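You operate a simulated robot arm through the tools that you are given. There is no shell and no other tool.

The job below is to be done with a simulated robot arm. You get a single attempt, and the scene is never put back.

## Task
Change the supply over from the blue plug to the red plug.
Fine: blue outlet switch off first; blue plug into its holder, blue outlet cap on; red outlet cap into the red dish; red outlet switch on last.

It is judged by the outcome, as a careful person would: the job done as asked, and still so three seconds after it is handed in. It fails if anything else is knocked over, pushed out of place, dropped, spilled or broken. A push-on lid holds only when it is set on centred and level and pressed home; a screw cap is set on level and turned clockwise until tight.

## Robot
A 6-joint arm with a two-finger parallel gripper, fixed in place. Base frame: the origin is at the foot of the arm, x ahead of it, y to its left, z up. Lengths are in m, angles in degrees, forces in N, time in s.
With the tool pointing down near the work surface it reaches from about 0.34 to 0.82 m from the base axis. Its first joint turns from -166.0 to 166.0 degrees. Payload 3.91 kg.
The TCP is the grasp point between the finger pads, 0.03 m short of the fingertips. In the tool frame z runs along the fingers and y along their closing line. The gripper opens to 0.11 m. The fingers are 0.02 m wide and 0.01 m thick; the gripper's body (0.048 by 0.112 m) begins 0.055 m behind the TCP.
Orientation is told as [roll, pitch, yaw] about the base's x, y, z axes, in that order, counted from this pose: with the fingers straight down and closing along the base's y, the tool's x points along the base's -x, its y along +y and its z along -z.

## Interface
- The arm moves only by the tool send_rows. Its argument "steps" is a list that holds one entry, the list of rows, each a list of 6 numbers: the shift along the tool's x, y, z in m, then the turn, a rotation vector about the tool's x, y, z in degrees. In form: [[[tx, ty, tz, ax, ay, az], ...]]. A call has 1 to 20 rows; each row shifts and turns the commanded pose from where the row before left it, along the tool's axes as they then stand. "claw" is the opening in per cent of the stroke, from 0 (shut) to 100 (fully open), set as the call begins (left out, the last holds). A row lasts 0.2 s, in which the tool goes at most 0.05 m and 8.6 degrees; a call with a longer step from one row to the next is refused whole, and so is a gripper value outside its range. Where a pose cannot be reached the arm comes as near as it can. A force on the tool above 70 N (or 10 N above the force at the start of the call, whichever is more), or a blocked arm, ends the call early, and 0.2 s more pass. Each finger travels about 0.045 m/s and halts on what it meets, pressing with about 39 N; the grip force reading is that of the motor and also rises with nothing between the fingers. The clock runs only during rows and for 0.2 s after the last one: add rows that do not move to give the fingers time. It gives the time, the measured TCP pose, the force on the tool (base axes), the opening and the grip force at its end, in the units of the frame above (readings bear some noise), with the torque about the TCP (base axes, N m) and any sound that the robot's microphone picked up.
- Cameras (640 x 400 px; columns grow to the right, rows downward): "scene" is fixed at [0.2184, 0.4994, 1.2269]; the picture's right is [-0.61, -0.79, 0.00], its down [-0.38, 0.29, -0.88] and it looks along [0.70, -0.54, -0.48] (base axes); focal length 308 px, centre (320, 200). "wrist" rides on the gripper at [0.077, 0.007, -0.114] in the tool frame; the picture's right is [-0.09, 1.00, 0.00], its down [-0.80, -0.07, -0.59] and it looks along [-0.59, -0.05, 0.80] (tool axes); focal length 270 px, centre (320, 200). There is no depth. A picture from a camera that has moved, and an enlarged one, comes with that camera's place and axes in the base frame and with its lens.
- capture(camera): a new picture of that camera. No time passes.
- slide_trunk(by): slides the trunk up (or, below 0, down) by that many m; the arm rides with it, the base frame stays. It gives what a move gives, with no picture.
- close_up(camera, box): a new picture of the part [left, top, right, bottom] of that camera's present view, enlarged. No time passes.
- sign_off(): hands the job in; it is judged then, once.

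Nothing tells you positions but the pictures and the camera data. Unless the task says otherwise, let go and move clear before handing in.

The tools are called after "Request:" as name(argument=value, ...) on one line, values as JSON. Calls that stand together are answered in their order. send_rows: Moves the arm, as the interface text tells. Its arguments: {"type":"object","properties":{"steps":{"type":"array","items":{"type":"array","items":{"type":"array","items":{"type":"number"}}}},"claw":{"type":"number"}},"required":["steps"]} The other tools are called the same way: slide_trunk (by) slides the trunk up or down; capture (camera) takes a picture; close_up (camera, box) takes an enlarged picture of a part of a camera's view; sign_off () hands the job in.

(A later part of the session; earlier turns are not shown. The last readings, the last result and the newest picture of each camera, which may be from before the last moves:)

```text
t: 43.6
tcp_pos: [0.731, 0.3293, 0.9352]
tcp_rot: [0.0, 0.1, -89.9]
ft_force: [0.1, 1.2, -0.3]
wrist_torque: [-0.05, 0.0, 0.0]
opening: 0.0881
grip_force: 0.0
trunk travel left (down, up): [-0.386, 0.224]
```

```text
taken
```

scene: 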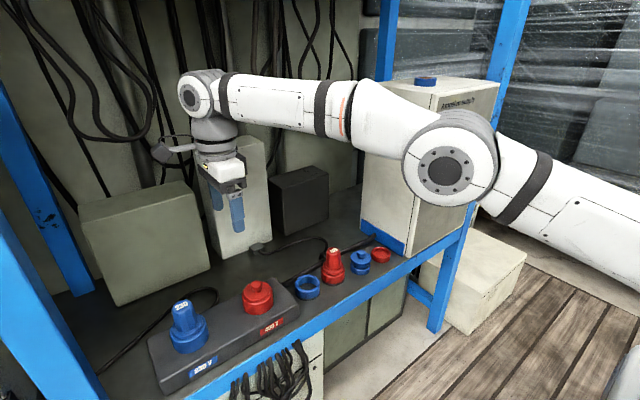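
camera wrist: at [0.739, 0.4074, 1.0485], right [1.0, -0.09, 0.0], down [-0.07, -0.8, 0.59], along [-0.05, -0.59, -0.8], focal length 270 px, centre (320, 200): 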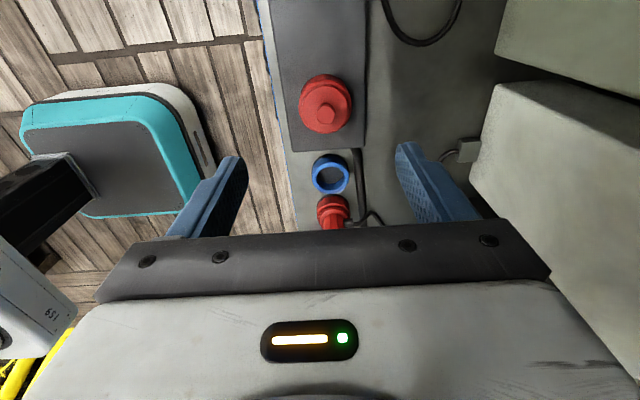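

Request:
send_rows(steps=[[[0.04, 0, 0, 0, 0, 0], [0.04, 0, 0, 0, 0, 0], [0.038, 0, 0, 0, 0, 0], [0, 0, 0.0, 0, 0, 0]]])

Request:
capture(camera="wrist")

Request:
close_up(camera="wrist", box=[240, 40, 430, 220])

Request:
capture(camera="scene")

```text
t: 44.6
tcp_pos: [0.6951, 0.407, 0.9274]
tcp_rot: [0.1, 0.2, -89.9]
ft_force: [0.3, 0.9, -0.9]
wrist_torque: [-0.02, -0.01, 0.0]
opening: 0.0878
grip_force: 0.0
out of reach, approached as far as the arm can: row 1, 2, 3
trunk travel left (down, up): [-0.386, 0.224]
```

```text
taken
camera wrist: at [0.703, 0.4847, 1.041], right [1.0, -0.09, 0.0], down [-0.07, -0.8, 0.59], along [-0.05, -0.59, -0.8], focal length 270 px, centre (320, 200)
```

wrist: 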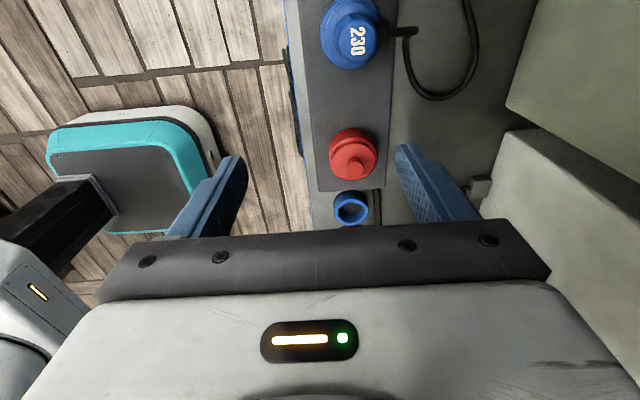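

```text
2.22 times, centred on (335, 130) of wrist
camera zoom: at [0.703, 0.4847, 1.041], right [1.0, -0.09, 0.0], down [-0.07, -0.8, 0.59], along [-0.05, -0.59, -0.8], focal length 601 px, centre (287, 356)
```

zoom: 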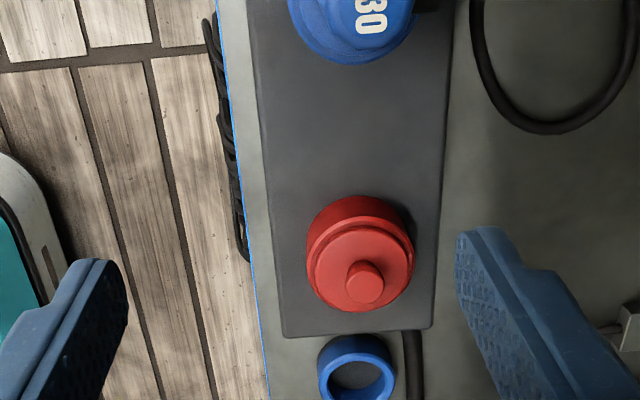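

```text
taken
```

scene: 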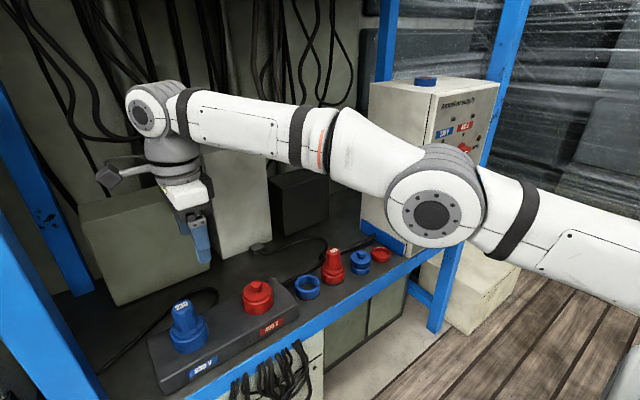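

The blue plug sits about 0.86 m from the base axis, beyond straight-down reach, so I'll likely need a tilted tool. Looking at details first.

Request:
close_up(camera="scene", box=[145, 280, 245, 380])

Request:
close_up(camera="scene", box=[290, 230, 400, 310])

Request:
close_up(camera="scene", box=[230, 265, 330, 345])

Request:
close_up(camera="wrist", box=[290, 0, 480, 110])

```text
4.00 times, centred on (195, 330) of scene
camera zoom: at [0.2184, 0.4994, 1.2269], right [-0.61, -0.79, 0.0], down [-0.38, 0.29, -0.88], along [0.7, -0.54, -0.48], focal length 1233 px, centre (820, -320)
```

zoom: 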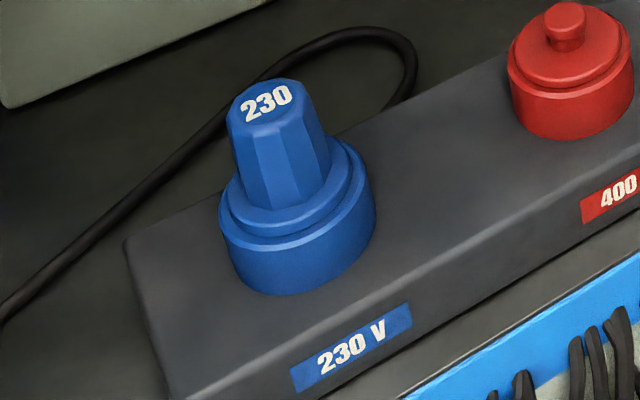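

```text
5.00 times, centred on (345, 270) of scene
camera zoom: at [0.2184, 0.4994, 1.2269], right [-0.61, -0.79, 0.0], down [-0.38, 0.29, -0.88], along [0.7, -0.54, -0.48], focal length 1542 px, centre (195, -150)
```

zoom: 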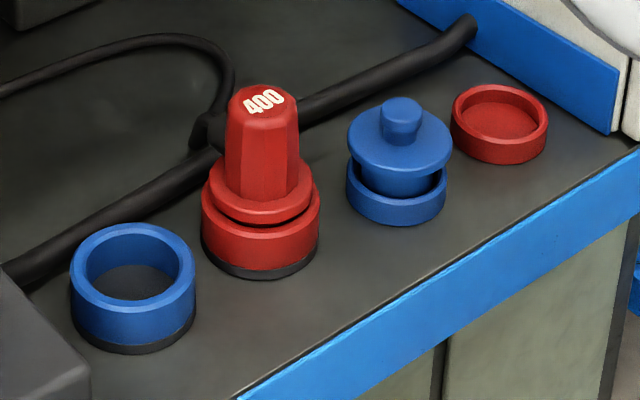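

```text
5.00 times, centred on (280, 305) of scene
camera zoom: at [0.2184, 0.4994, 1.2269], right [-0.61, -0.79, 0.0], down [-0.38, 0.29, -0.88], along [0.7, -0.54, -0.48], focal length 1542 px, centre (520, -325)
```

zoom: 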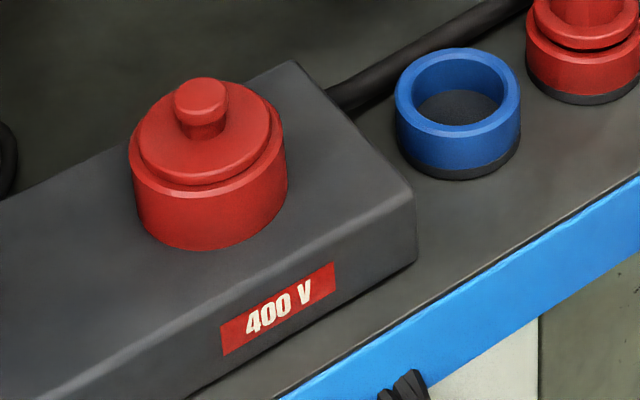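

```text
3.37 times, centred on (385, 55) of wrist
camera zoom: at [0.703, 0.4847, 1.041], right [1.0, -0.09, 0.0], down [-0.07, -0.8, 0.59], along [-0.05, -0.59, -0.8], focal length 910 px, centre (101, 688)
```

zoom: 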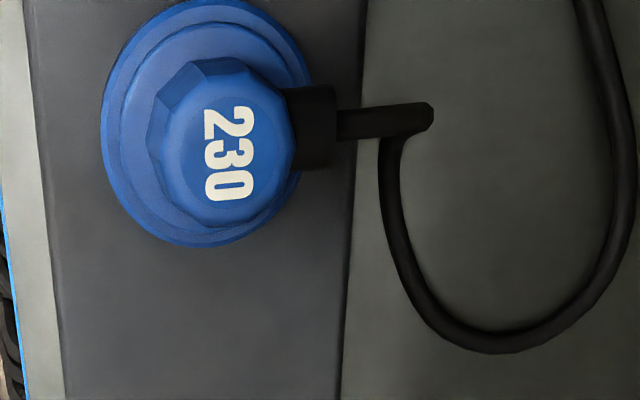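

The plug has a cable gland on its +x side, so the gripper must close along y (yaw 0). Caps look push-on. Pulling back slightly and rotating to yaw 0.

Request:
send_rows(steps=[[[0, -0.035, 0, 0, 0, 0], [0, 0, 0, 0, 0, -8.2], [0, 0, 0, 0, 0, -8.2], [0, 0, 0, 0, 0, -8.2], [0, 0, 0, 0, 0, -8.2], [0, 0, 0, 0, 0, -8.2], [0, 0, 0, 0, 0, -8.2], [0, 0, 0, 0, 0, -8.2], [0, 0, 0, 0, 0, -8.2], [0, 0, 0, 0, 0, -8.2], [0, 0, 0, 0, 0, -8.2], [0, 0, 0, 0, 0, -7.9], [0, 0, 0, 0, 0, 0]]])

Request:
capture(camera="wrist")

Request:
capture(camera="scene")

```text
t: 47.4
tcp_pos: [0.6593, 0.404, 0.9266]
tcp_rot: [0.1, -0.1, 0.0]
ft_force: [-0.4, -0.3, -0.6]
wrist_torque: [0.0, 0.03, 0.03]
opening: 0.0881
grip_force: 0.1
trunk travel left (down, up): [-0.386, 0.224]
```

```text
taken
camera wrist: at [0.5824, 0.4115, 1.0394], right [0.09, 1.0, 0.0], down [0.8, -0.07, 0.6], along [0.59, -0.05, -0.8], focal length 270 px, centre (320, 200)
```

wrist: 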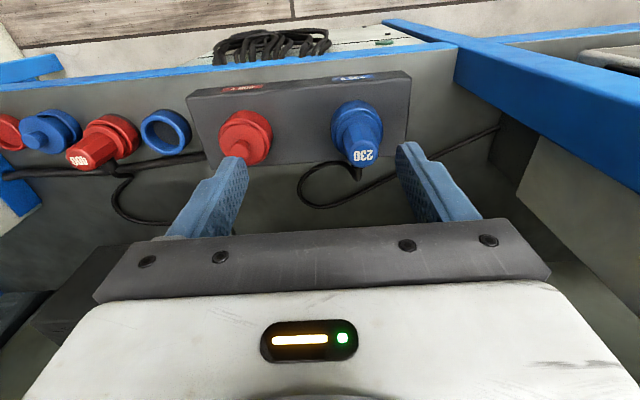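

```text
taken
```

scene: 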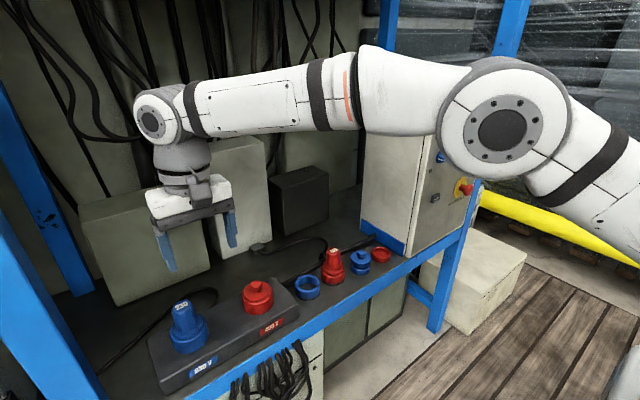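

Request:
close_up(camera="wrist", box=[180, 60, 440, 200])

Request:
send_rows(steps=[[[0, 0.02, 0.03, 0, 0, 0], [0, 0.026, 0.03, 0, 0, 0], [-0.02, 0, 0, 0, 0, 0], [-0.02, 0, 0, 0, 0, 0], [-0.02, 0, 0, 0, 0, 0], [-0.02, 0, 0, 0, 0, 0], [0, 0, 0, 0, 0, 0]]])

Request:
capture(camera="wrist")

```text
2.46 times, centred on (310, 130) of wrist
camera zoom: at [0.5824, 0.4115, 1.0394], right [0.09, 1.0, 0.0], down [0.8, -0.07, 0.6], along [0.59, -0.05, -0.8], focal length 665 px, centre (345, 372)
```

zoom: 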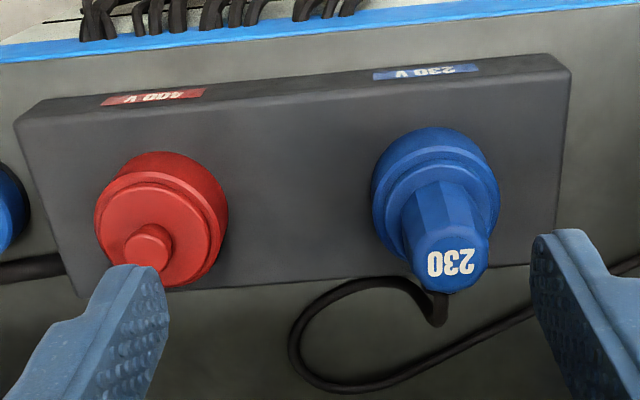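

```text
t: 49.0
tcp_pos: [0.6974, 0.4229, 0.8669]
tcp_rot: [0.1, 0.0, 0.0]
ft_force: [-0.4, 0.0, 0.2]
wrist_torque: [0.03, 0.0, -0.01]
opening: 0.0878
grip_force: 0.0
out of reach, approached as far as the arm can: row 4, 5, 6
trunk travel left (down, up): [-0.386, 0.224]
```

```text
taken
camera wrist: at [0.621, 0.4301, 0.9801], right [0.09, 1.0, 0.0], down [0.8, -0.07, 0.59], along [0.59, -0.05, -0.8], focal length 270 px, centre (320, 200)
```

wrist: 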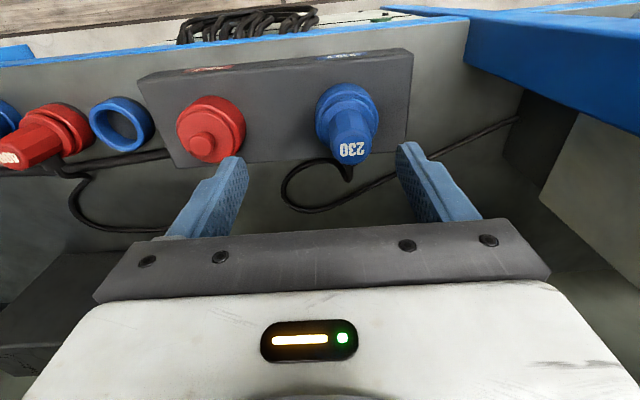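

Straight-down reach tops out at about 0.82 m, so I'll tilt the tool 15° outward (about the closing axis, which keeps the pads parallel to the handle), then approach the plug.

Request:
send_rows(steps=[[[0, 0, 0, 0, -7.5, 0], [0, 0, 0, 0, -7.5, 0], [0, 0.027, 0, 0, 0, 0], [0, 0, 0, 0, 0, 0]]])

Request:
capture(camera="wrist")

```text
t: 50.0
tcp_pos: [0.6963, 0.4479, 0.8686]
tcp_rot: [0.2, -15.1, 0.0]
ft_force: [-0.2, 0.3, -0.2]
wrist_torque: [-0.02, -0.01, 0.03]
opening: 0.088
grip_force: 0.0
trunk travel left (down, up): [-0.386, 0.224]
```

```text
taken
camera wrist: at [0.5935, 0.4551, 0.9571], right [0.08, 1.0, 0.02], down [0.62, -0.07, 0.78], along [0.78, -0.05, -0.62], focal length 270 px, centre (320, 200)
```

wrist: 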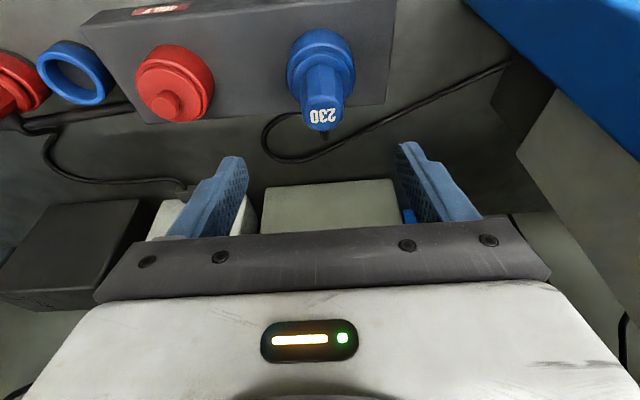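

Request:
send_rows(steps=[[[-0.009, 0.002, 0.038, 0, 0, 0], [-0.009, 0, 0.038, 0, 0, 0], [0, 0, 0, 0, 0, 0]]])

Request:
capture(camera="wrist")

Request:
close_up(camera="scene", box=[120, 200, 300, 380])

```text
t: 50.8
tcp_pos: [0.7324, 0.4525, 0.7992]
tcp_rot: [0.1, -15.0, 0.0]
ft_force: [0.6, -0.8, -0.2]
wrist_torque: [0.0, 0.02, -0.01]
opening: 0.0883
grip_force: 0.1
trunk travel left (down, up): [-0.386, 0.224]
```

```text
taken
camera wrist: at [0.6297, 0.4595, 0.8894], right [0.08, 1.0, 0.02], down [0.62, -0.07, 0.78], along [0.78, -0.05, -0.62], focal length 270 px, centre (320, 200)
```

wrist: 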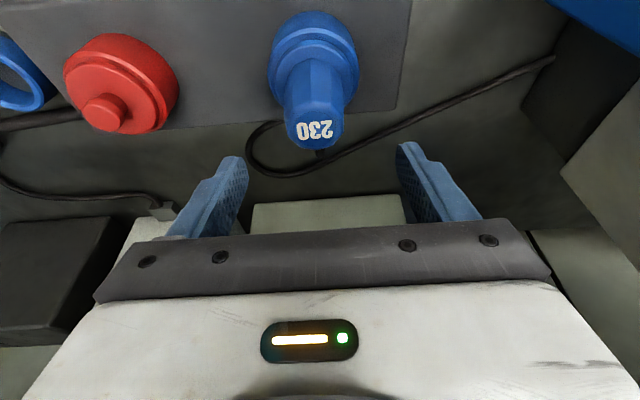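

```text
2.22 times, centred on (210, 290) of scene
camera zoom: at [0.2184, 0.4994, 1.2269], right [-0.61, -0.79, 0.0], down [-0.38, 0.29, -0.88], along [0.7, -0.54, -0.48], focal length 685 px, centre (564, 0)
```

zoom: 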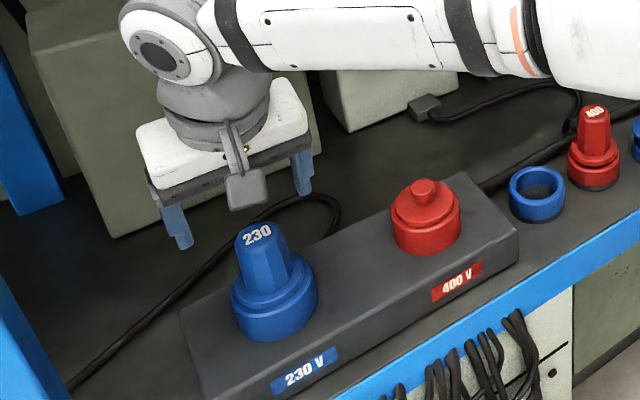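

Request:
send_rows(steps=[[[0.008, -0.0027, 0.031, 0, 0, 0], [0.0085, 0, 0.031, 0, 0, 0], [0, 0, 0, 0, 0, 0]]])

Request:
capture(camera="wrist")

Request:
close_up(camera="scene", box=[140, 240, 260, 360])

```text
t: 51.6
tcp_pos: [0.7327, 0.4477, 0.7346]
tcp_rot: [0.1, -15.1, 0.0]
ft_force: [-0.3, 0.3, -0.1]
wrist_torque: [-0.03, 0.0, -0.01]
opening: 0.088
grip_force: 0.1
trunk travel left (down, up): [-0.386, 0.224]
```

```text
taken
camera wrist: at [0.6297, 0.4546, 0.824], right [0.09, 1.0, 0.02], down [0.62, -0.07, 0.78], along [0.78, -0.05, -0.62], focal length 270 px, centre (320, 200)
```

wrist: 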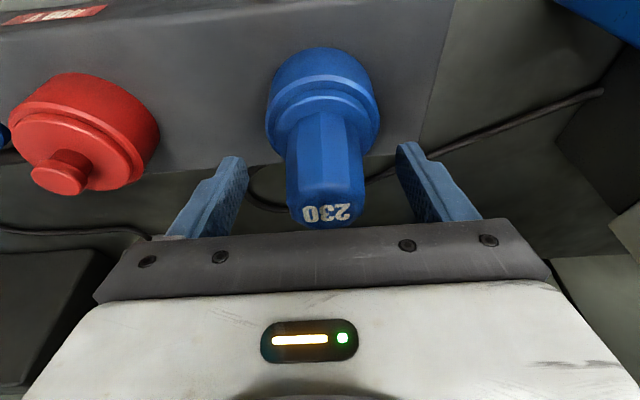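

```text
3.33 times, centred on (200, 300) of scene
camera zoom: at [0.2184, 0.4994, 1.2269], right [-0.61, -0.79, 0.0], down [-0.38, 0.29, -0.88], along [0.7, -0.54, -0.48], focal length 1028 px, centre (720, -133)
```

zoom: 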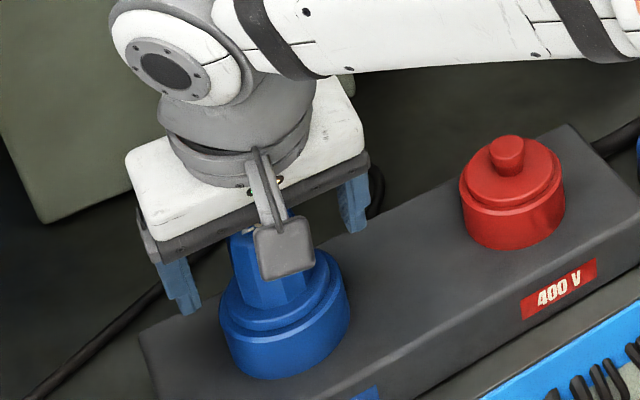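

Request:
send_rows(steps=[[[0.001, 0.001, 0.004, 0, 0, 0], [0, 0, 0, 0, 0, 0], [0, 0, 0, 0, 0, 0], [0, 0, 0, 0, 0, 0], [0, 0, 0, 0, 0, 0]]], claw=10)

Request:
capture(camera="wrist")

```text
t: 52.8
tcp_pos: [0.7327, 0.4482, 0.7313]
tcp_rot: [0.1, -15.0, 0.0]
ft_force: [0.8, 0.7, 1.1]
wrist_torque: [0.0, -0.03, -0.02]
opening: 0.0413
grip_force: 39.5
trunk travel left (down, up): [-0.386, 0.224]
```

```text
taken
camera wrist: at [0.6294, 0.4558, 0.8202], right [0.08, 1.0, 0.02], down [0.62, -0.07, 0.78], along [0.78, -0.05, -0.62], focal length 270 px, centre (320, 200)
```

wrist: 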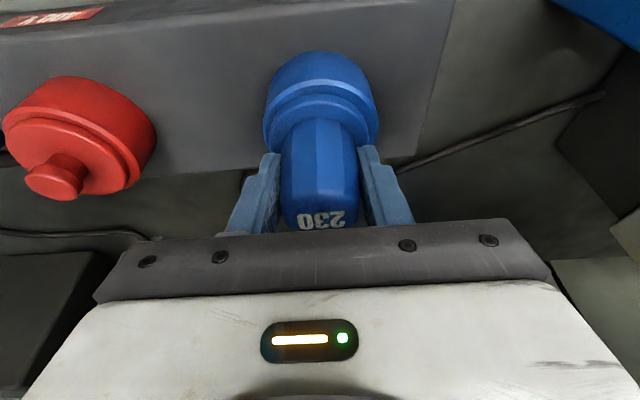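

Plug gripped. Lifting straight up (vertical in base frame).

Request:
send_rows(steps=[[[-0.0013, 0, -0.0048, 0, 0, 0], [-0.0013, 0, -0.0048, 0, 0, 0], [-0.0013, 0, -0.0048, 0, 0, 0], [-0.0013, 0, -0.0048, 0, 0, 0], [0, 0, 0, 0, 0, 0]]])

Request:
capture(camera="wrist")

```text
t: 54.0
tcp_pos: [0.7353, 0.4499, 0.7504]
tcp_rot: [0.2, -15.0, -0.1]
ft_force: [-0.5, 0.2, -1.7]
wrist_torque: [-0.01, 0.03, 0.01]
opening: 0.0414
grip_force: 38.3
trunk travel left (down, up): [-0.386, 0.224]
```

```text
taken
camera wrist: at [0.6308, 0.4563, 0.8393], right [0.08, 1.0, 0.02], down [0.62, -0.07, 0.78], along [0.78, -0.05, -0.62], focal length 270 px, centre (320, 200)
```

wrist: 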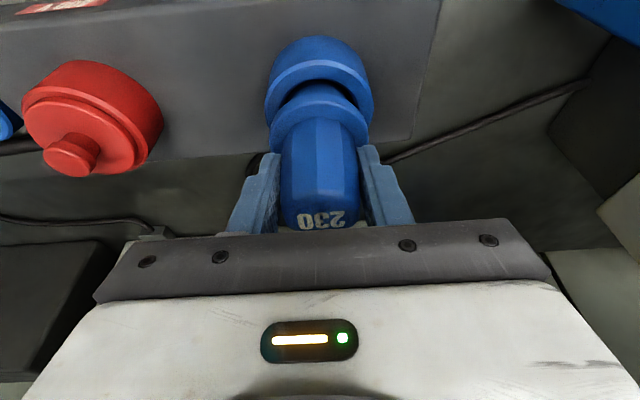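

Request:
send_rows(steps=[[[-0.0052, 0, -0.0193, 0, 0, 0], [-0.0052, 0, -0.0193, 0, 0, 0], [-0.0052, 0, -0.0193, 0, 0, 0], [-0.0052, 0, -0.0193, 0, 0, 0], [-0.0052, 0, -0.0193, 0, 0, 0], [0, -0.02, 0, 0, 0, 0], [0, -0.03, 0, 0, 0, 0], [0, -0.03, 0, 0, 0, 0], [0, -0.03, 0, 0, 0, 0], [0, -0.03, 0, 0, 0, 0], [0, -0.03, 0, 0, 0, 0], [0, -0.03, 0, 0, 0, 0], [0, -0.02, 0, 0, 0, 0], [0, 0, 0, 0, 0, 0]]])

Request:
capture(camera="wrist")

Request:
capture(camera="scene")

```text
t: 57.0
tcp_pos: [0.7316, 0.2288, 0.846]
tcp_rot: [0.0, -15.0, 0.1]
ft_force: [0.3, -0.4, -1.2]
wrist_torque: [0.0, 0.02, 0.01]
opening: 0.0414
grip_force: 39.1
trunk travel left (down, up): [-0.386, 0.224]
```

```text
taken
camera wrist: at [0.6289, 0.2351, 0.9353], right [0.08, 1.0, 0.02], down [0.62, -0.07, 0.78], along [0.78, -0.05, -0.62], focal length 270 px, centre (320, 200)
```

wrist: 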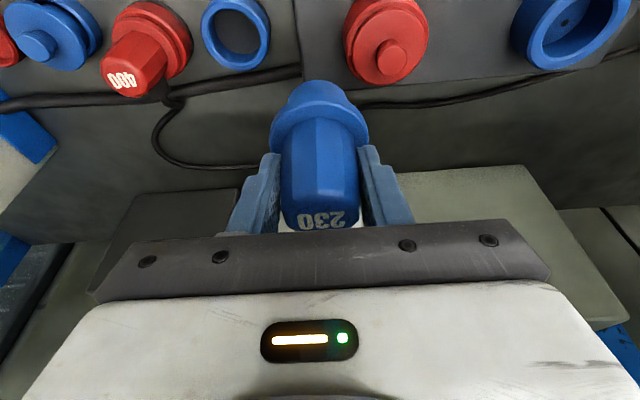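

```text
taken
```

scene: 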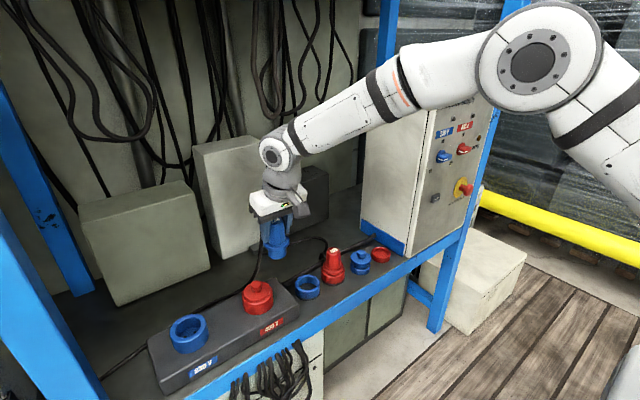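

Request:
close_up(camera="wrist", box=[90, 0, 300, 110])

Request:
close_up(camera="scene", box=[230, 200, 400, 320])

```text
3.05 times, centred on (195, 55) of wrist
camera zoom: at [0.6289, 0.2351, 0.9353], right [0.08, 1.0, 0.02], down [0.62, -0.07, 0.78], along [0.78, -0.05, -0.62], focal length 824 px, centre (701, 642)
```

zoom: 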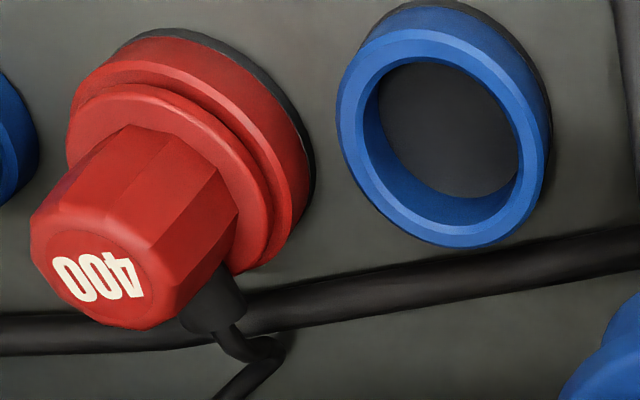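

```text
3.33 times, centred on (315, 260) of scene
camera zoom: at [0.2184, 0.4994, 1.2269], right [-0.61, -0.79, 0.0], down [-0.38, 0.29, -0.88], along [0.7, -0.54, -0.48], focal length 1028 px, centre (337, 0)
```

zoom: 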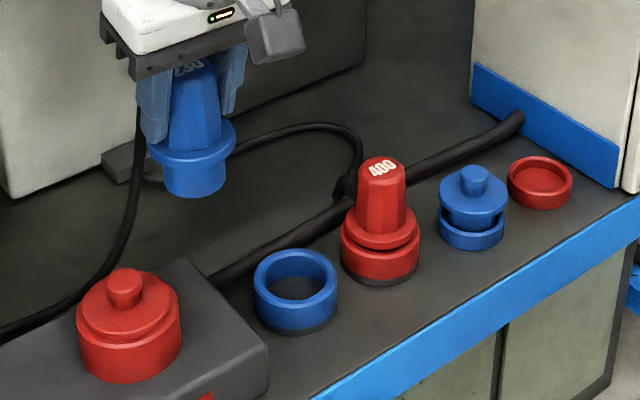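

The plug came out cleanly with its insert and cable. The blue holder is at about (0.729, 0.148), rim z≈0.637. Moving above it.

Request:
send_rows(steps=[[[0, -0.03, 0, 0, 0, 0], [0, -0.03, 0, 0, 0, 0], [0, -0.0205, 0, 0, 0, 0], [0.0066, 0, 0.0242, 0, 0, 0], [0.0066, 0, 0.0242, 0, 0, 0], [0.0066, 0, 0.0242, 0, 0, 0], [0.0066, 0, 0.0242, 0, 0, 0], [0, 0, 0, 0, 0, 0]]])

Request:
capture(camera="wrist")

Request:
close_up(camera="scene", box=[230, 200, 400, 320])

```text
t: 58.8
tcp_pos: [0.7324, 0.1477, 0.7496]
tcp_rot: [0.2, -15.1, 0.1]
ft_force: [-0.3, 0.0, -1.3]
wrist_torque: [-0.04, 0.02, 0.03]
opening: 0.0414
grip_force: 39.2
trunk travel left (down, up): [-0.386, 0.224]
```

```text
taken
camera wrist: at [0.629, 0.1563, 0.8378], right [0.08, 1.0, 0.02], down [0.62, -0.07, 0.78], along [0.78, -0.05, -0.62], focal length 270 px, centre (320, 200)
```

wrist: 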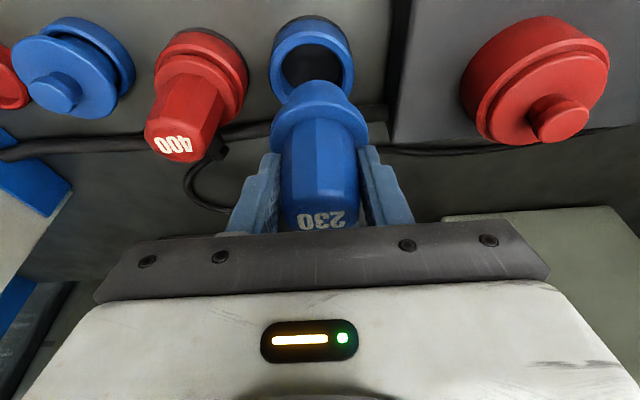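

```text
3.33 times, centred on (315, 260) of scene
camera zoom: at [0.2184, 0.4994, 1.2269], right [-0.61, -0.79, 0.0], down [-0.38, 0.29, -0.88], along [0.7, -0.54, -0.48], focal length 1028 px, centre (337, 0)
```

zoom: 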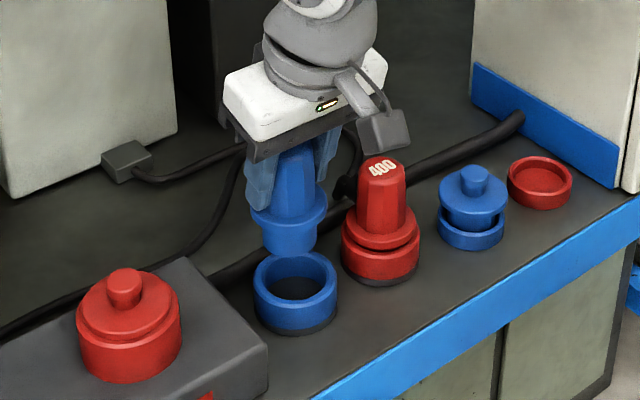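

Request:
send_rows(steps=[[[0.003, -0.0035, -0.0008, 0, 0, 0], [0.004, 0, 0.0145, 0, 0, 0], [0.004, 0, 0.0145, 0, 0, 0], [0, 0, 0, 0, 0, 0]]])

Request:
capture(camera="wrist")

Request:
close_up(camera="scene", box=[270, 220, 360, 310])

Request:
close_up(camera="wrist", box=[230, 20, 410, 160])

```text
t: 59.8
tcp_pos: [0.7305, 0.1464, 0.7179]
tcp_rot: [0.1, -15.0, 0.0]
ft_force: [-0.1, 0.7, -2.5]
wrist_torque: [-0.04, -0.02, 0.03]
opening: 0.0412
grip_force: 38.9
trunk travel left (down, up): [-0.386, 0.224]
```

```text
taken
camera wrist: at [0.6274, 0.153, 0.8064], right [0.08, 1.0, 0.02], down [0.62, -0.07, 0.78], along [0.78, -0.05, -0.62], focal length 270 px, centre (320, 200)
```

wrist: 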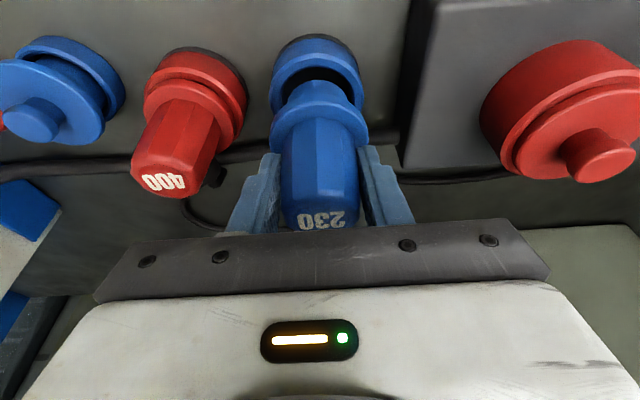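

```text
4.44 times, centred on (315, 265) of scene
camera zoom: at [0.2184, 0.4994, 1.2269], right [-0.61, -0.79, 0.0], down [-0.38, 0.29, -0.88], along [0.7, -0.54, -0.48], focal length 1370 px, centre (342, -89)
```

zoom: 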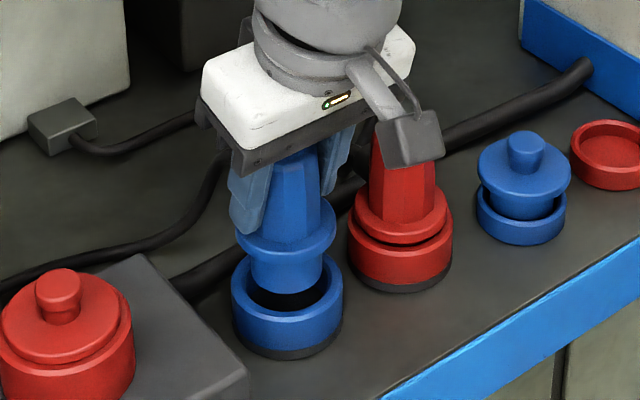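

```text
2.86 times, centred on (320, 90) of wrist
camera zoom: at [0.6274, 0.153, 0.8064], right [0.08, 1.0, 0.02], down [0.62, -0.07, 0.78], along [0.78, -0.05, -0.62], focal length 772 px, centre (320, 514)
```

zoom: 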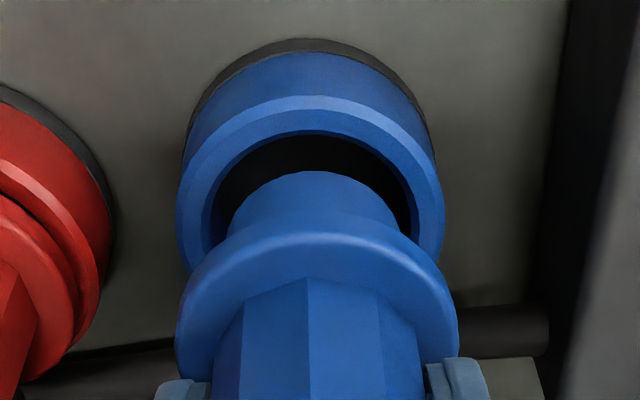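

Alignment over the holder looks good. Lowering vertically to seat it.

Request:
send_rows(steps=[[[0.0013, 0, 0.0048, 0, 0, 0], [0.0013, 0, 0.0048, 0, 0, 0], [0.0013, 0, 0.0048, 0, 0, 0], [0.0013, 0, 0.0048, 0, 0, 0], [0.0013, 0, 0.0048, 0, 0, 0], [0, 0, 0, 0, 0, 0]]])

Request:
close_up(camera="wrist", box=[230, 20, 410, 160])

Request:
close_up(camera="scene", box=[270, 220, 360, 310])

```text
t: 61.2
tcp_pos: [0.7294, 0.1456, 0.6932]
tcp_rot: [0.1, -15.1, 0.1]
ft_force: [-1.1, -0.3, -2.0]
wrist_torque: [-0.01, -0.01, -0.01]
opening: 0.0412
grip_force: 39.5
trunk travel left (down, up): [-0.386, 0.224]
```

```text
2.86 times, centred on (320, 90) of wrist
camera zoom: at [0.6271, 0.1524, 0.782], right [0.08, 1.0, 0.02], down [0.62, -0.07, 0.78], along [0.78, -0.05, -0.62], focal length 772 px, centre (320, 514)
```

zoom: 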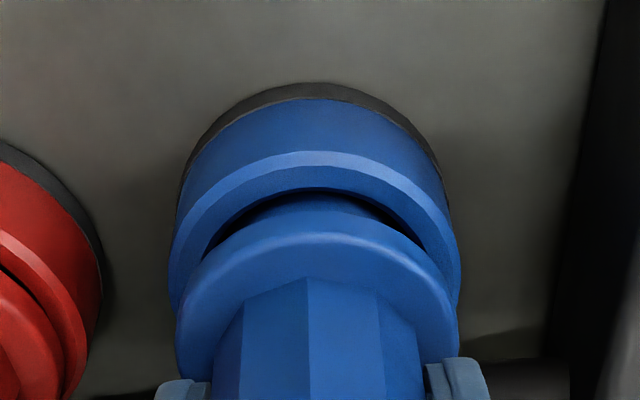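

```text
4.44 times, centred on (315, 265) of scene
camera zoom: at [0.2184, 0.4994, 1.2269], right [-0.61, -0.79, 0.0], down [-0.38, 0.29, -0.88], along [0.7, -0.54, -0.48], focal length 1370 px, centre (342, -89)
```

zoom: 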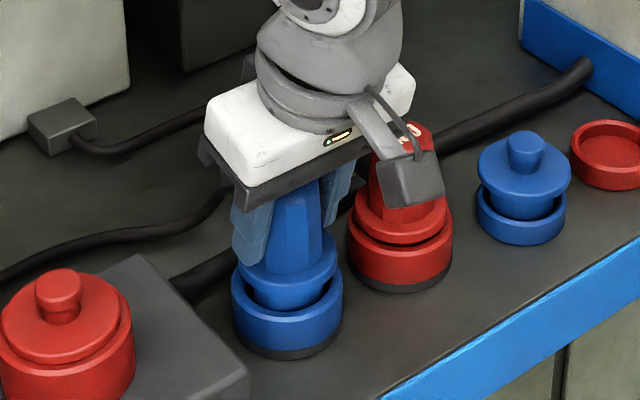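

Request:
send_rows(steps=[[[0.0006, 0, 0.0024, 0, 0, 0], [0.0006, 0, 0.0024, 0, 0, 0], [0.0006, 0, 0.0024, 0, 0, 0], [0.0006, 0, 0.0024, 0, 0, 0], [0, 0, 0, 0, 0, 0]]])

Request:
close_up(camera="wrist", box=[230, 20, 410, 160])

Request:
close_up(camera="scene", box=[270, 220, 360, 310])

```text
t: 62.4
tcp_pos: [0.7305, 0.1448, 0.684]
tcp_rot: [0.2, -15.1, 0.0]
ft_force: [-0.3, -0.7, -1.5]
wrist_torque: [0.0, 0.03, 0.02]
opening: 0.0412
grip_force: 38.9
trunk travel left (down, up): [-0.386, 0.224]
```

```text
2.86 times, centred on (320, 90) of wrist
camera zoom: at [0.6281, 0.1525, 0.7723], right [0.08, 1.0, 0.02], down [0.62, -0.07, 0.78], along [0.78, -0.05, -0.62], focal length 772 px, centre (320, 514)
```

zoom: 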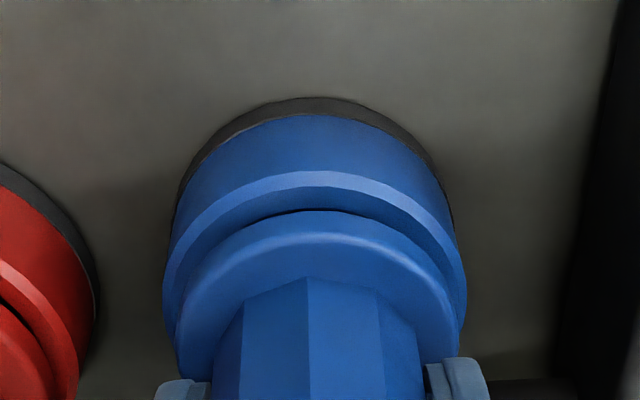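

```text
4.44 times, centred on (315, 265) of scene
camera zoom: at [0.2184, 0.4994, 1.2269], right [-0.61, -0.79, 0.0], down [-0.38, 0.29, -0.88], along [0.7, -0.54, -0.48], focal length 1370 px, centre (342, -89)
```

zoom: 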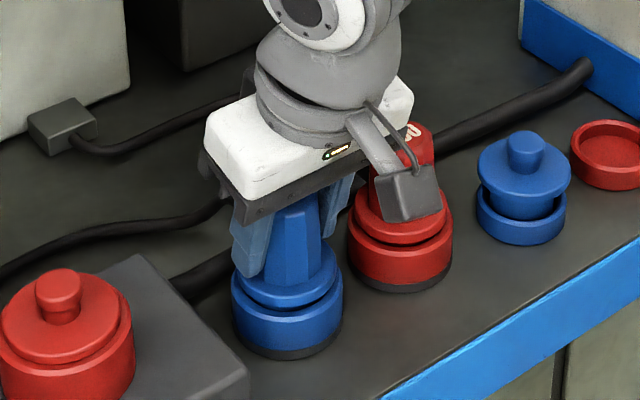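

Request:
send_rows(steps=[[[0.0004, 0, 0.0015, 0, 0, 0], [0.0004, 0, 0.0015, 0, 0, 0], [0, 0, 0, 0, 0, 0]]])

Request:
send_rows(steps=[[[0.0004, 0, 0.0015, 0, 0, 0], [0, 0, 0, 0, 0, 0]]])

Request:
close_up(camera="wrist", box=[230, 20, 410, 160])

```text
t: 63.2
tcp_pos: [0.7316, 0.1453, 0.6822]
tcp_rot: [0.1, -15.1, 0.0]
ft_force: [-2.0, 2.7, 6.8]
wrist_torque: [0.03, 0.15, 0.0]
opening: 0.0414
grip_force: 39.0
trunk travel left (down, up): [-0.386, 0.224]
```

```text
t: 63.8
tcp_pos: [0.7328, 0.1437, 0.682]
tcp_rot: [0.1, -15.3, 0.0]
ft_force: [3.3, -1.2, 15.4]
wrist_torque: [-0.22, -0.17, 0.06]
opening: 0.0412
grip_force: 39.0
trunk travel left (down, up): [-0.386, 0.224]
```

```text
2.86 times, centred on (320, 90) of wrist
camera zoom: at [0.6277, 0.1523, 0.7699], right [0.08, 1.0, 0.03], down [0.62, -0.07, 0.78], along [0.78, -0.05, -0.62], focal length 772 px, centre (320, 514)
```

zoom: 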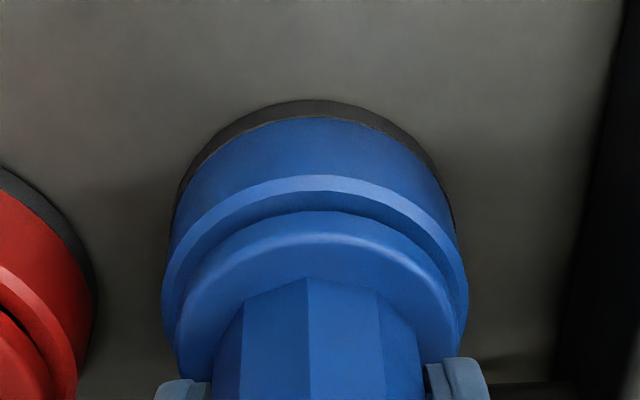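

Contact at the expected height; the plug is seated. Releasing and going straight up.

Request:
send_rows(steps=[[[0, 0, 0, 0, 0, 0], [0, 0, 0, 0, 0, 0], [0, 0, 0, 0, 0, 0], [-0.0026, 0, -0.0097, 0, 0, 0], [-0.0052, 0, -0.0193, 0, 0, 0], [-0.0078, 0, -0.029, 0, 0, 0], [-0.0078, 0, -0.029, 0, 0, 0], [-0.0078, 0, -0.029, 0, 0, 0], [0, 0, 0, 0, 0, 0]]], claw=55)

Request:
capture(camera="wrist")

Request:
close_up(camera="scene", box=[230, 200, 400, 320])

```text
t: 65.8
tcp_pos: [0.7312, 0.1438, 0.8004]
tcp_rot: [0.1, -15.0, 0.0]
ft_force: [-0.2, -0.7, 0.0]
wrist_torque: [-0.01, -0.01, 0.0]
opening: 0.0604
grip_force: 0.0
trunk travel left (down, up): [-0.386, 0.224]
```

```text
taken
camera wrist: at [0.6276, 0.151, 0.8894], right [0.08, 1.0, 0.02], down [0.62, -0.07, 0.78], along [0.78, -0.05, -0.62], focal length 270 px, centre (320, 200)
```

wrist: 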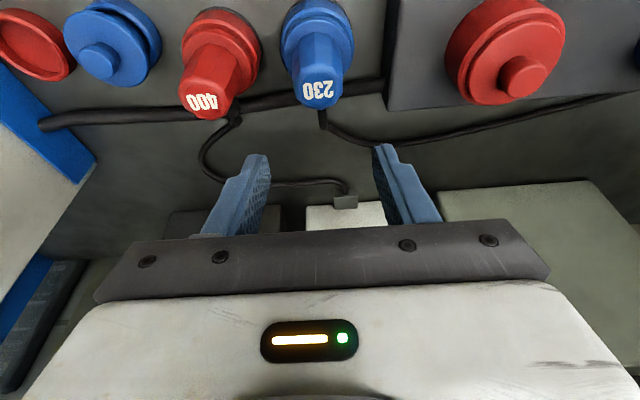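

```text
3.33 times, centred on (315, 260) of scene
camera zoom: at [0.2184, 0.4994, 1.2269], right [-0.61, -0.79, 0.0], down [-0.38, 0.29, -0.88], along [0.7, -0.54, -0.48], focal length 1028 px, centre (337, 0)
```

zoom: 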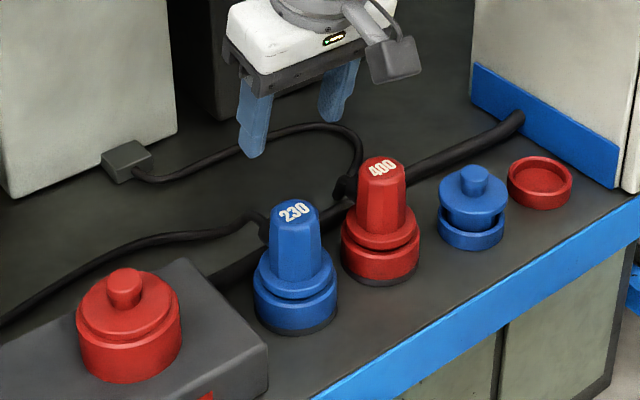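

Blue plug is in its holder. Now moving over to the blue cap.

Request:
send_rows(steps=[[[0, -0.03, 0, 0, 0, 0], [0, -0.03, 0, 0, 0, 0], [0, -0.03, 0, 0, 0, 0], [0, -0.03, 0, 0, 0, 0], [0, -0.03, 0, 0, 0, 0], [0, -0.026, 0, 0, 0, 0], [0, 0, 0, 0, 0, 0]]])

Request:
capture(camera="wrist")

Request:
close_up(camera="wrist", box=[220, 0, 410, 140])

Request:
capture(camera="scene")

Request:
close_up(camera="scene", box=[330, 220, 410, 290])

```text
t: 67.4
tcp_pos: [0.7313, -0.0292, 0.8004]
tcp_rot: [0.1, -15.1, 0.0]
ft_force: [-0.2, 0.5, -0.8]
wrist_torque: [0.03, -0.04, 0.02]
opening: 0.0604
grip_force: 0.0
trunk travel left (down, up): [-0.386, 0.224]
```

```text
taken
camera wrist: at [0.6273, -0.0226, 0.8899], right [0.08, 1.0, 0.02], down [0.62, -0.07, 0.78], along [0.78, -0.05, -0.62], focal length 270 px, centre (320, 200)
```

wrist: 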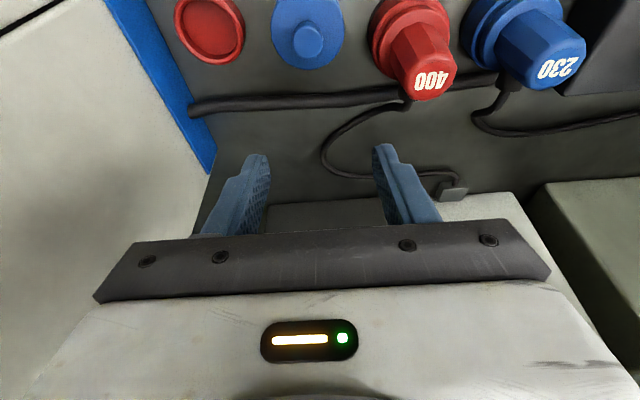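

```text
2.86 times, centred on (315, 70) of wrist
camera zoom: at [0.6273, -0.0226, 0.8899], right [0.08, 1.0, 0.02], down [0.62, -0.07, 0.78], along [0.78, -0.05, -0.62], focal length 772 px, centre (334, 571)
```

zoom: 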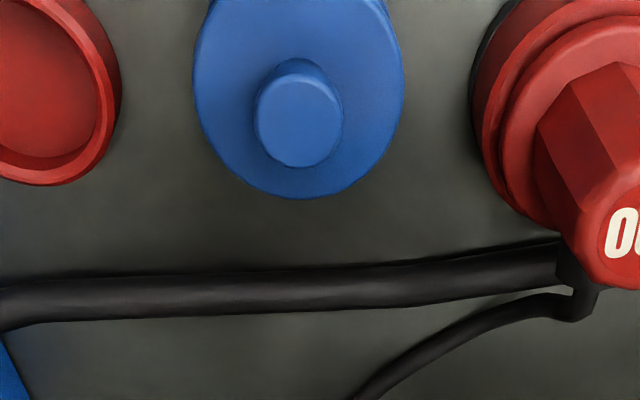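

```text
taken
```

scene: 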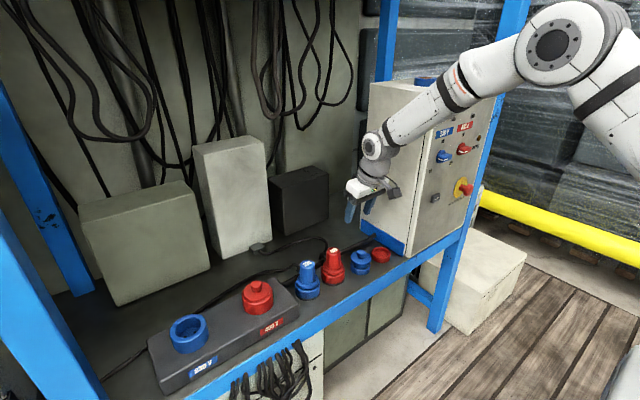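

```text
5.71 times, centred on (370, 255) of scene
camera zoom: at [0.2184, 0.4994, 1.2269], right [-0.61, -0.79, 0.0], down [-0.38, 0.29, -0.88], along [0.7, -0.54, -0.48], focal length 1762 px, centre (34, -114)
```

zoom: 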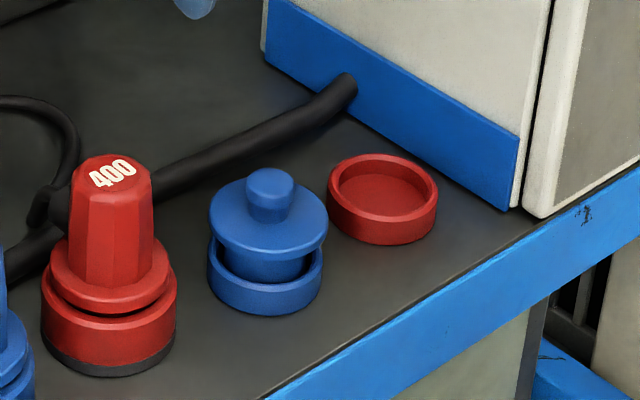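

Request:
send_rows(steps=[[[0.0187, -0.0024, 0.0209, 0, 0, 0], [0.0187, -0.0024, 0.0208, 0, 0, 0], [0, 0, 0, 0, 0, 0]]], claw=48)

Request:
close_up(camera="wrist", box=[200, 0, 440, 240])

Request:
close_up(camera="scene", box=[330, 190, 430, 290])

```text
t: 68.2
tcp_pos: [0.7073, -0.035, 0.7501]
tcp_rot: [0.0, -15.1, 0.0]
ft_force: [0.0, -0.1, 0.2]
wrist_torque: [0.0, 0.0, 0.02]
opening: 0.0527
grip_force: 0.1
trunk travel left (down, up): [-0.386, 0.224]
```

```text
1.67 times, centred on (320, 120) of wrist
camera zoom: at [0.6034, -0.0272, 0.8388], right [0.09, 1.0, 0.02], down [0.62, -0.07, 0.78], along [0.78, -0.05, -0.62], focal length 450 px, centre (320, 333)
```

zoom: 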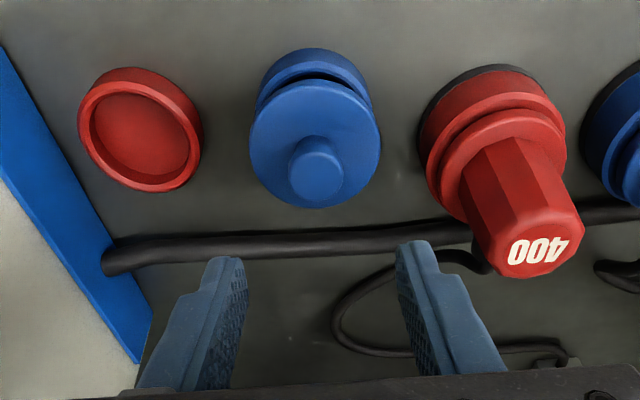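

```text
4.00 times, centred on (380, 240) of scene
camera zoom: at [0.2184, 0.4994, 1.2269], right [-0.61, -0.79, 0.0], down [-0.38, 0.29, -0.88], along [0.7, -0.54, -0.48], focal length 1233 px, centre (80, 40)
```

zoom: 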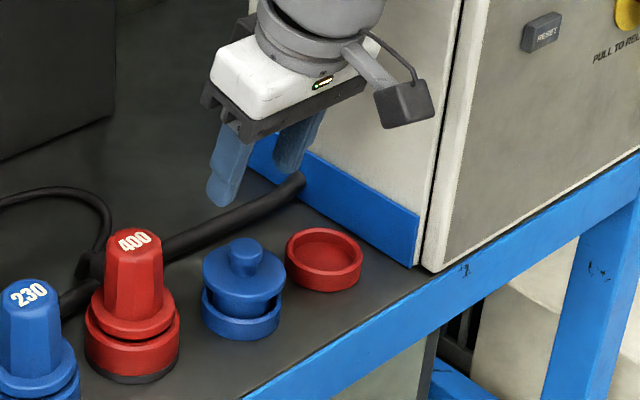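

Request:
send_rows(steps=[[[0.0062, 0.001, 0.0208, 0, 0, 0], [0.0062, 0, 0.0208, 0, 0, 0], [0.0061, 0, 0.0207, 0, 0, 0], [0, 0, 0, 0, 0, 0]]])

Request:
close_up(camera="wrist", box=[200, 40, 440, 240])

Request:
close_up(camera="scene", box=[330, 210, 410, 290])

```text
t: 69.2
tcp_pos: [0.7048, -0.0325, 0.6857]
tcp_rot: [0.1, -15.1, 0.0]
ft_force: [-0.7, 0.4, -0.8]
wrist_torque: [-0.01, 0.01, 0.01]
opening: 0.053
grip_force: 0.0
trunk travel left (down, up): [-0.386, 0.224]
```

```text
2.00 times, centred on (320, 140) of wrist
camera zoom: at [0.6019, -0.026, 0.7743], right [0.08, 1.0, 0.02], down [0.62, -0.07, 0.78], along [0.78, -0.05, -0.62], focal length 541 px, centre (320, 320)
```

zoom: 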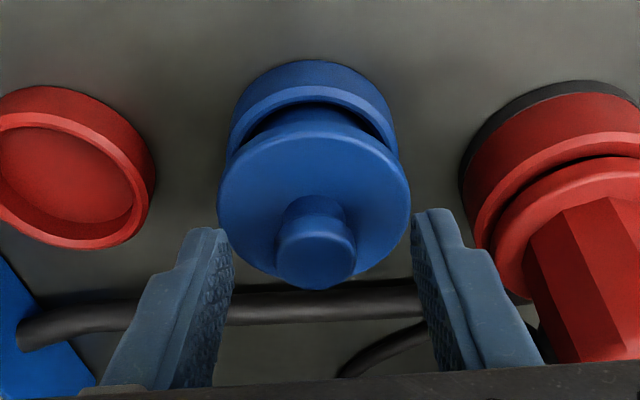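

```text
5.00 times, centred on (370, 250) of scene
camera zoom: at [0.2184, 0.4994, 1.2269], right [-0.61, -0.79, 0.0], down [-0.38, 0.29, -0.88], along [0.7, -0.54, -0.48], focal length 1542 px, centre (70, -50)
```

zoom: 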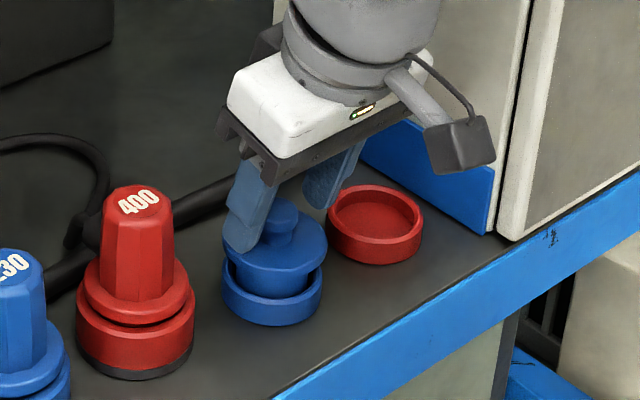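

Request:
send_rows(steps=[[[0.0008, -0.001, 0.0025, 0, 0, 0], [0, 0, 0, 0, 0, 0]]])

Request:
send_rows(steps=[[[0, 0, 0, 0, 0, 0], [0, 0, 0, 0, 0, 0], [0, 0, 0, 0, 0, 0], [0, 0, 0, 0, 0, 0]]], claw=5)

Request:
close_up(camera="wrist", box=[200, 40, 440, 240])

Request:
close_up(camera="scene", box=[330, 210, 410, 290])

```text
t: 69.8
tcp_pos: [0.7031, -0.0349, 0.6833]
tcp_rot: [0.2, -15.1, 0.1]
ft_force: [-0.4, 0.5, -0.1]
wrist_torque: [0.02, 0.0, -0.05]
opening: 0.053
grip_force: 0.0
trunk travel left (down, up): [-0.386, 0.224]
```

```text
t: 70.8
tcp_pos: [0.7033, -0.035, 0.682]
tcp_rot: [0.1, -15.1, 0.0]
ft_force: [0.4, 0.6, -0.7]
wrist_torque: [0.02, 0.03, 0.01]
opening: 0.0219
grip_force: 38.9
trunk travel left (down, up): [-0.386, 0.224]
```

```text
2.00 times, centred on (320, 140) of wrist
camera zoom: at [0.6009, -0.0271, 0.772], right [0.08, 1.0, 0.02], down [0.62, -0.07, 0.78], along [0.78, -0.05, -0.62], focal length 541 px, centre (320, 320)
```

zoom: 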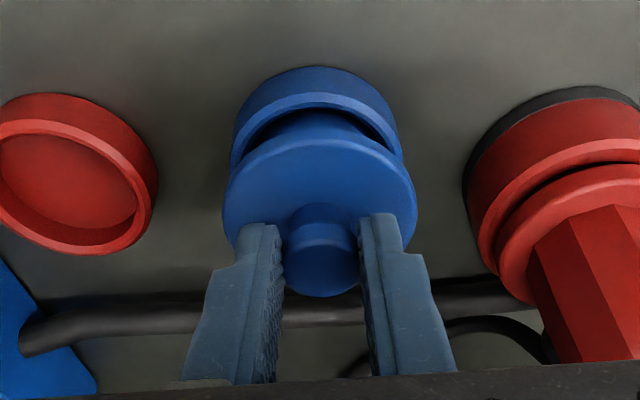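

```text
5.00 times, centred on (370, 250) of scene
camera zoom: at [0.2184, 0.4994, 1.2269], right [-0.61, -0.79, 0.0], down [-0.38, 0.29, -0.88], along [0.7, -0.54, -0.48], focal length 1542 px, centre (70, -50)
```

zoom: 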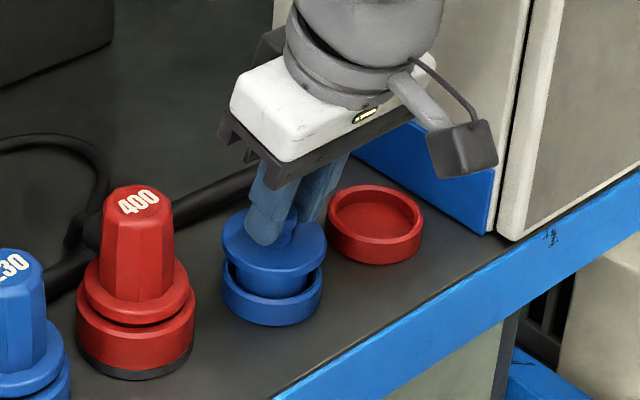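

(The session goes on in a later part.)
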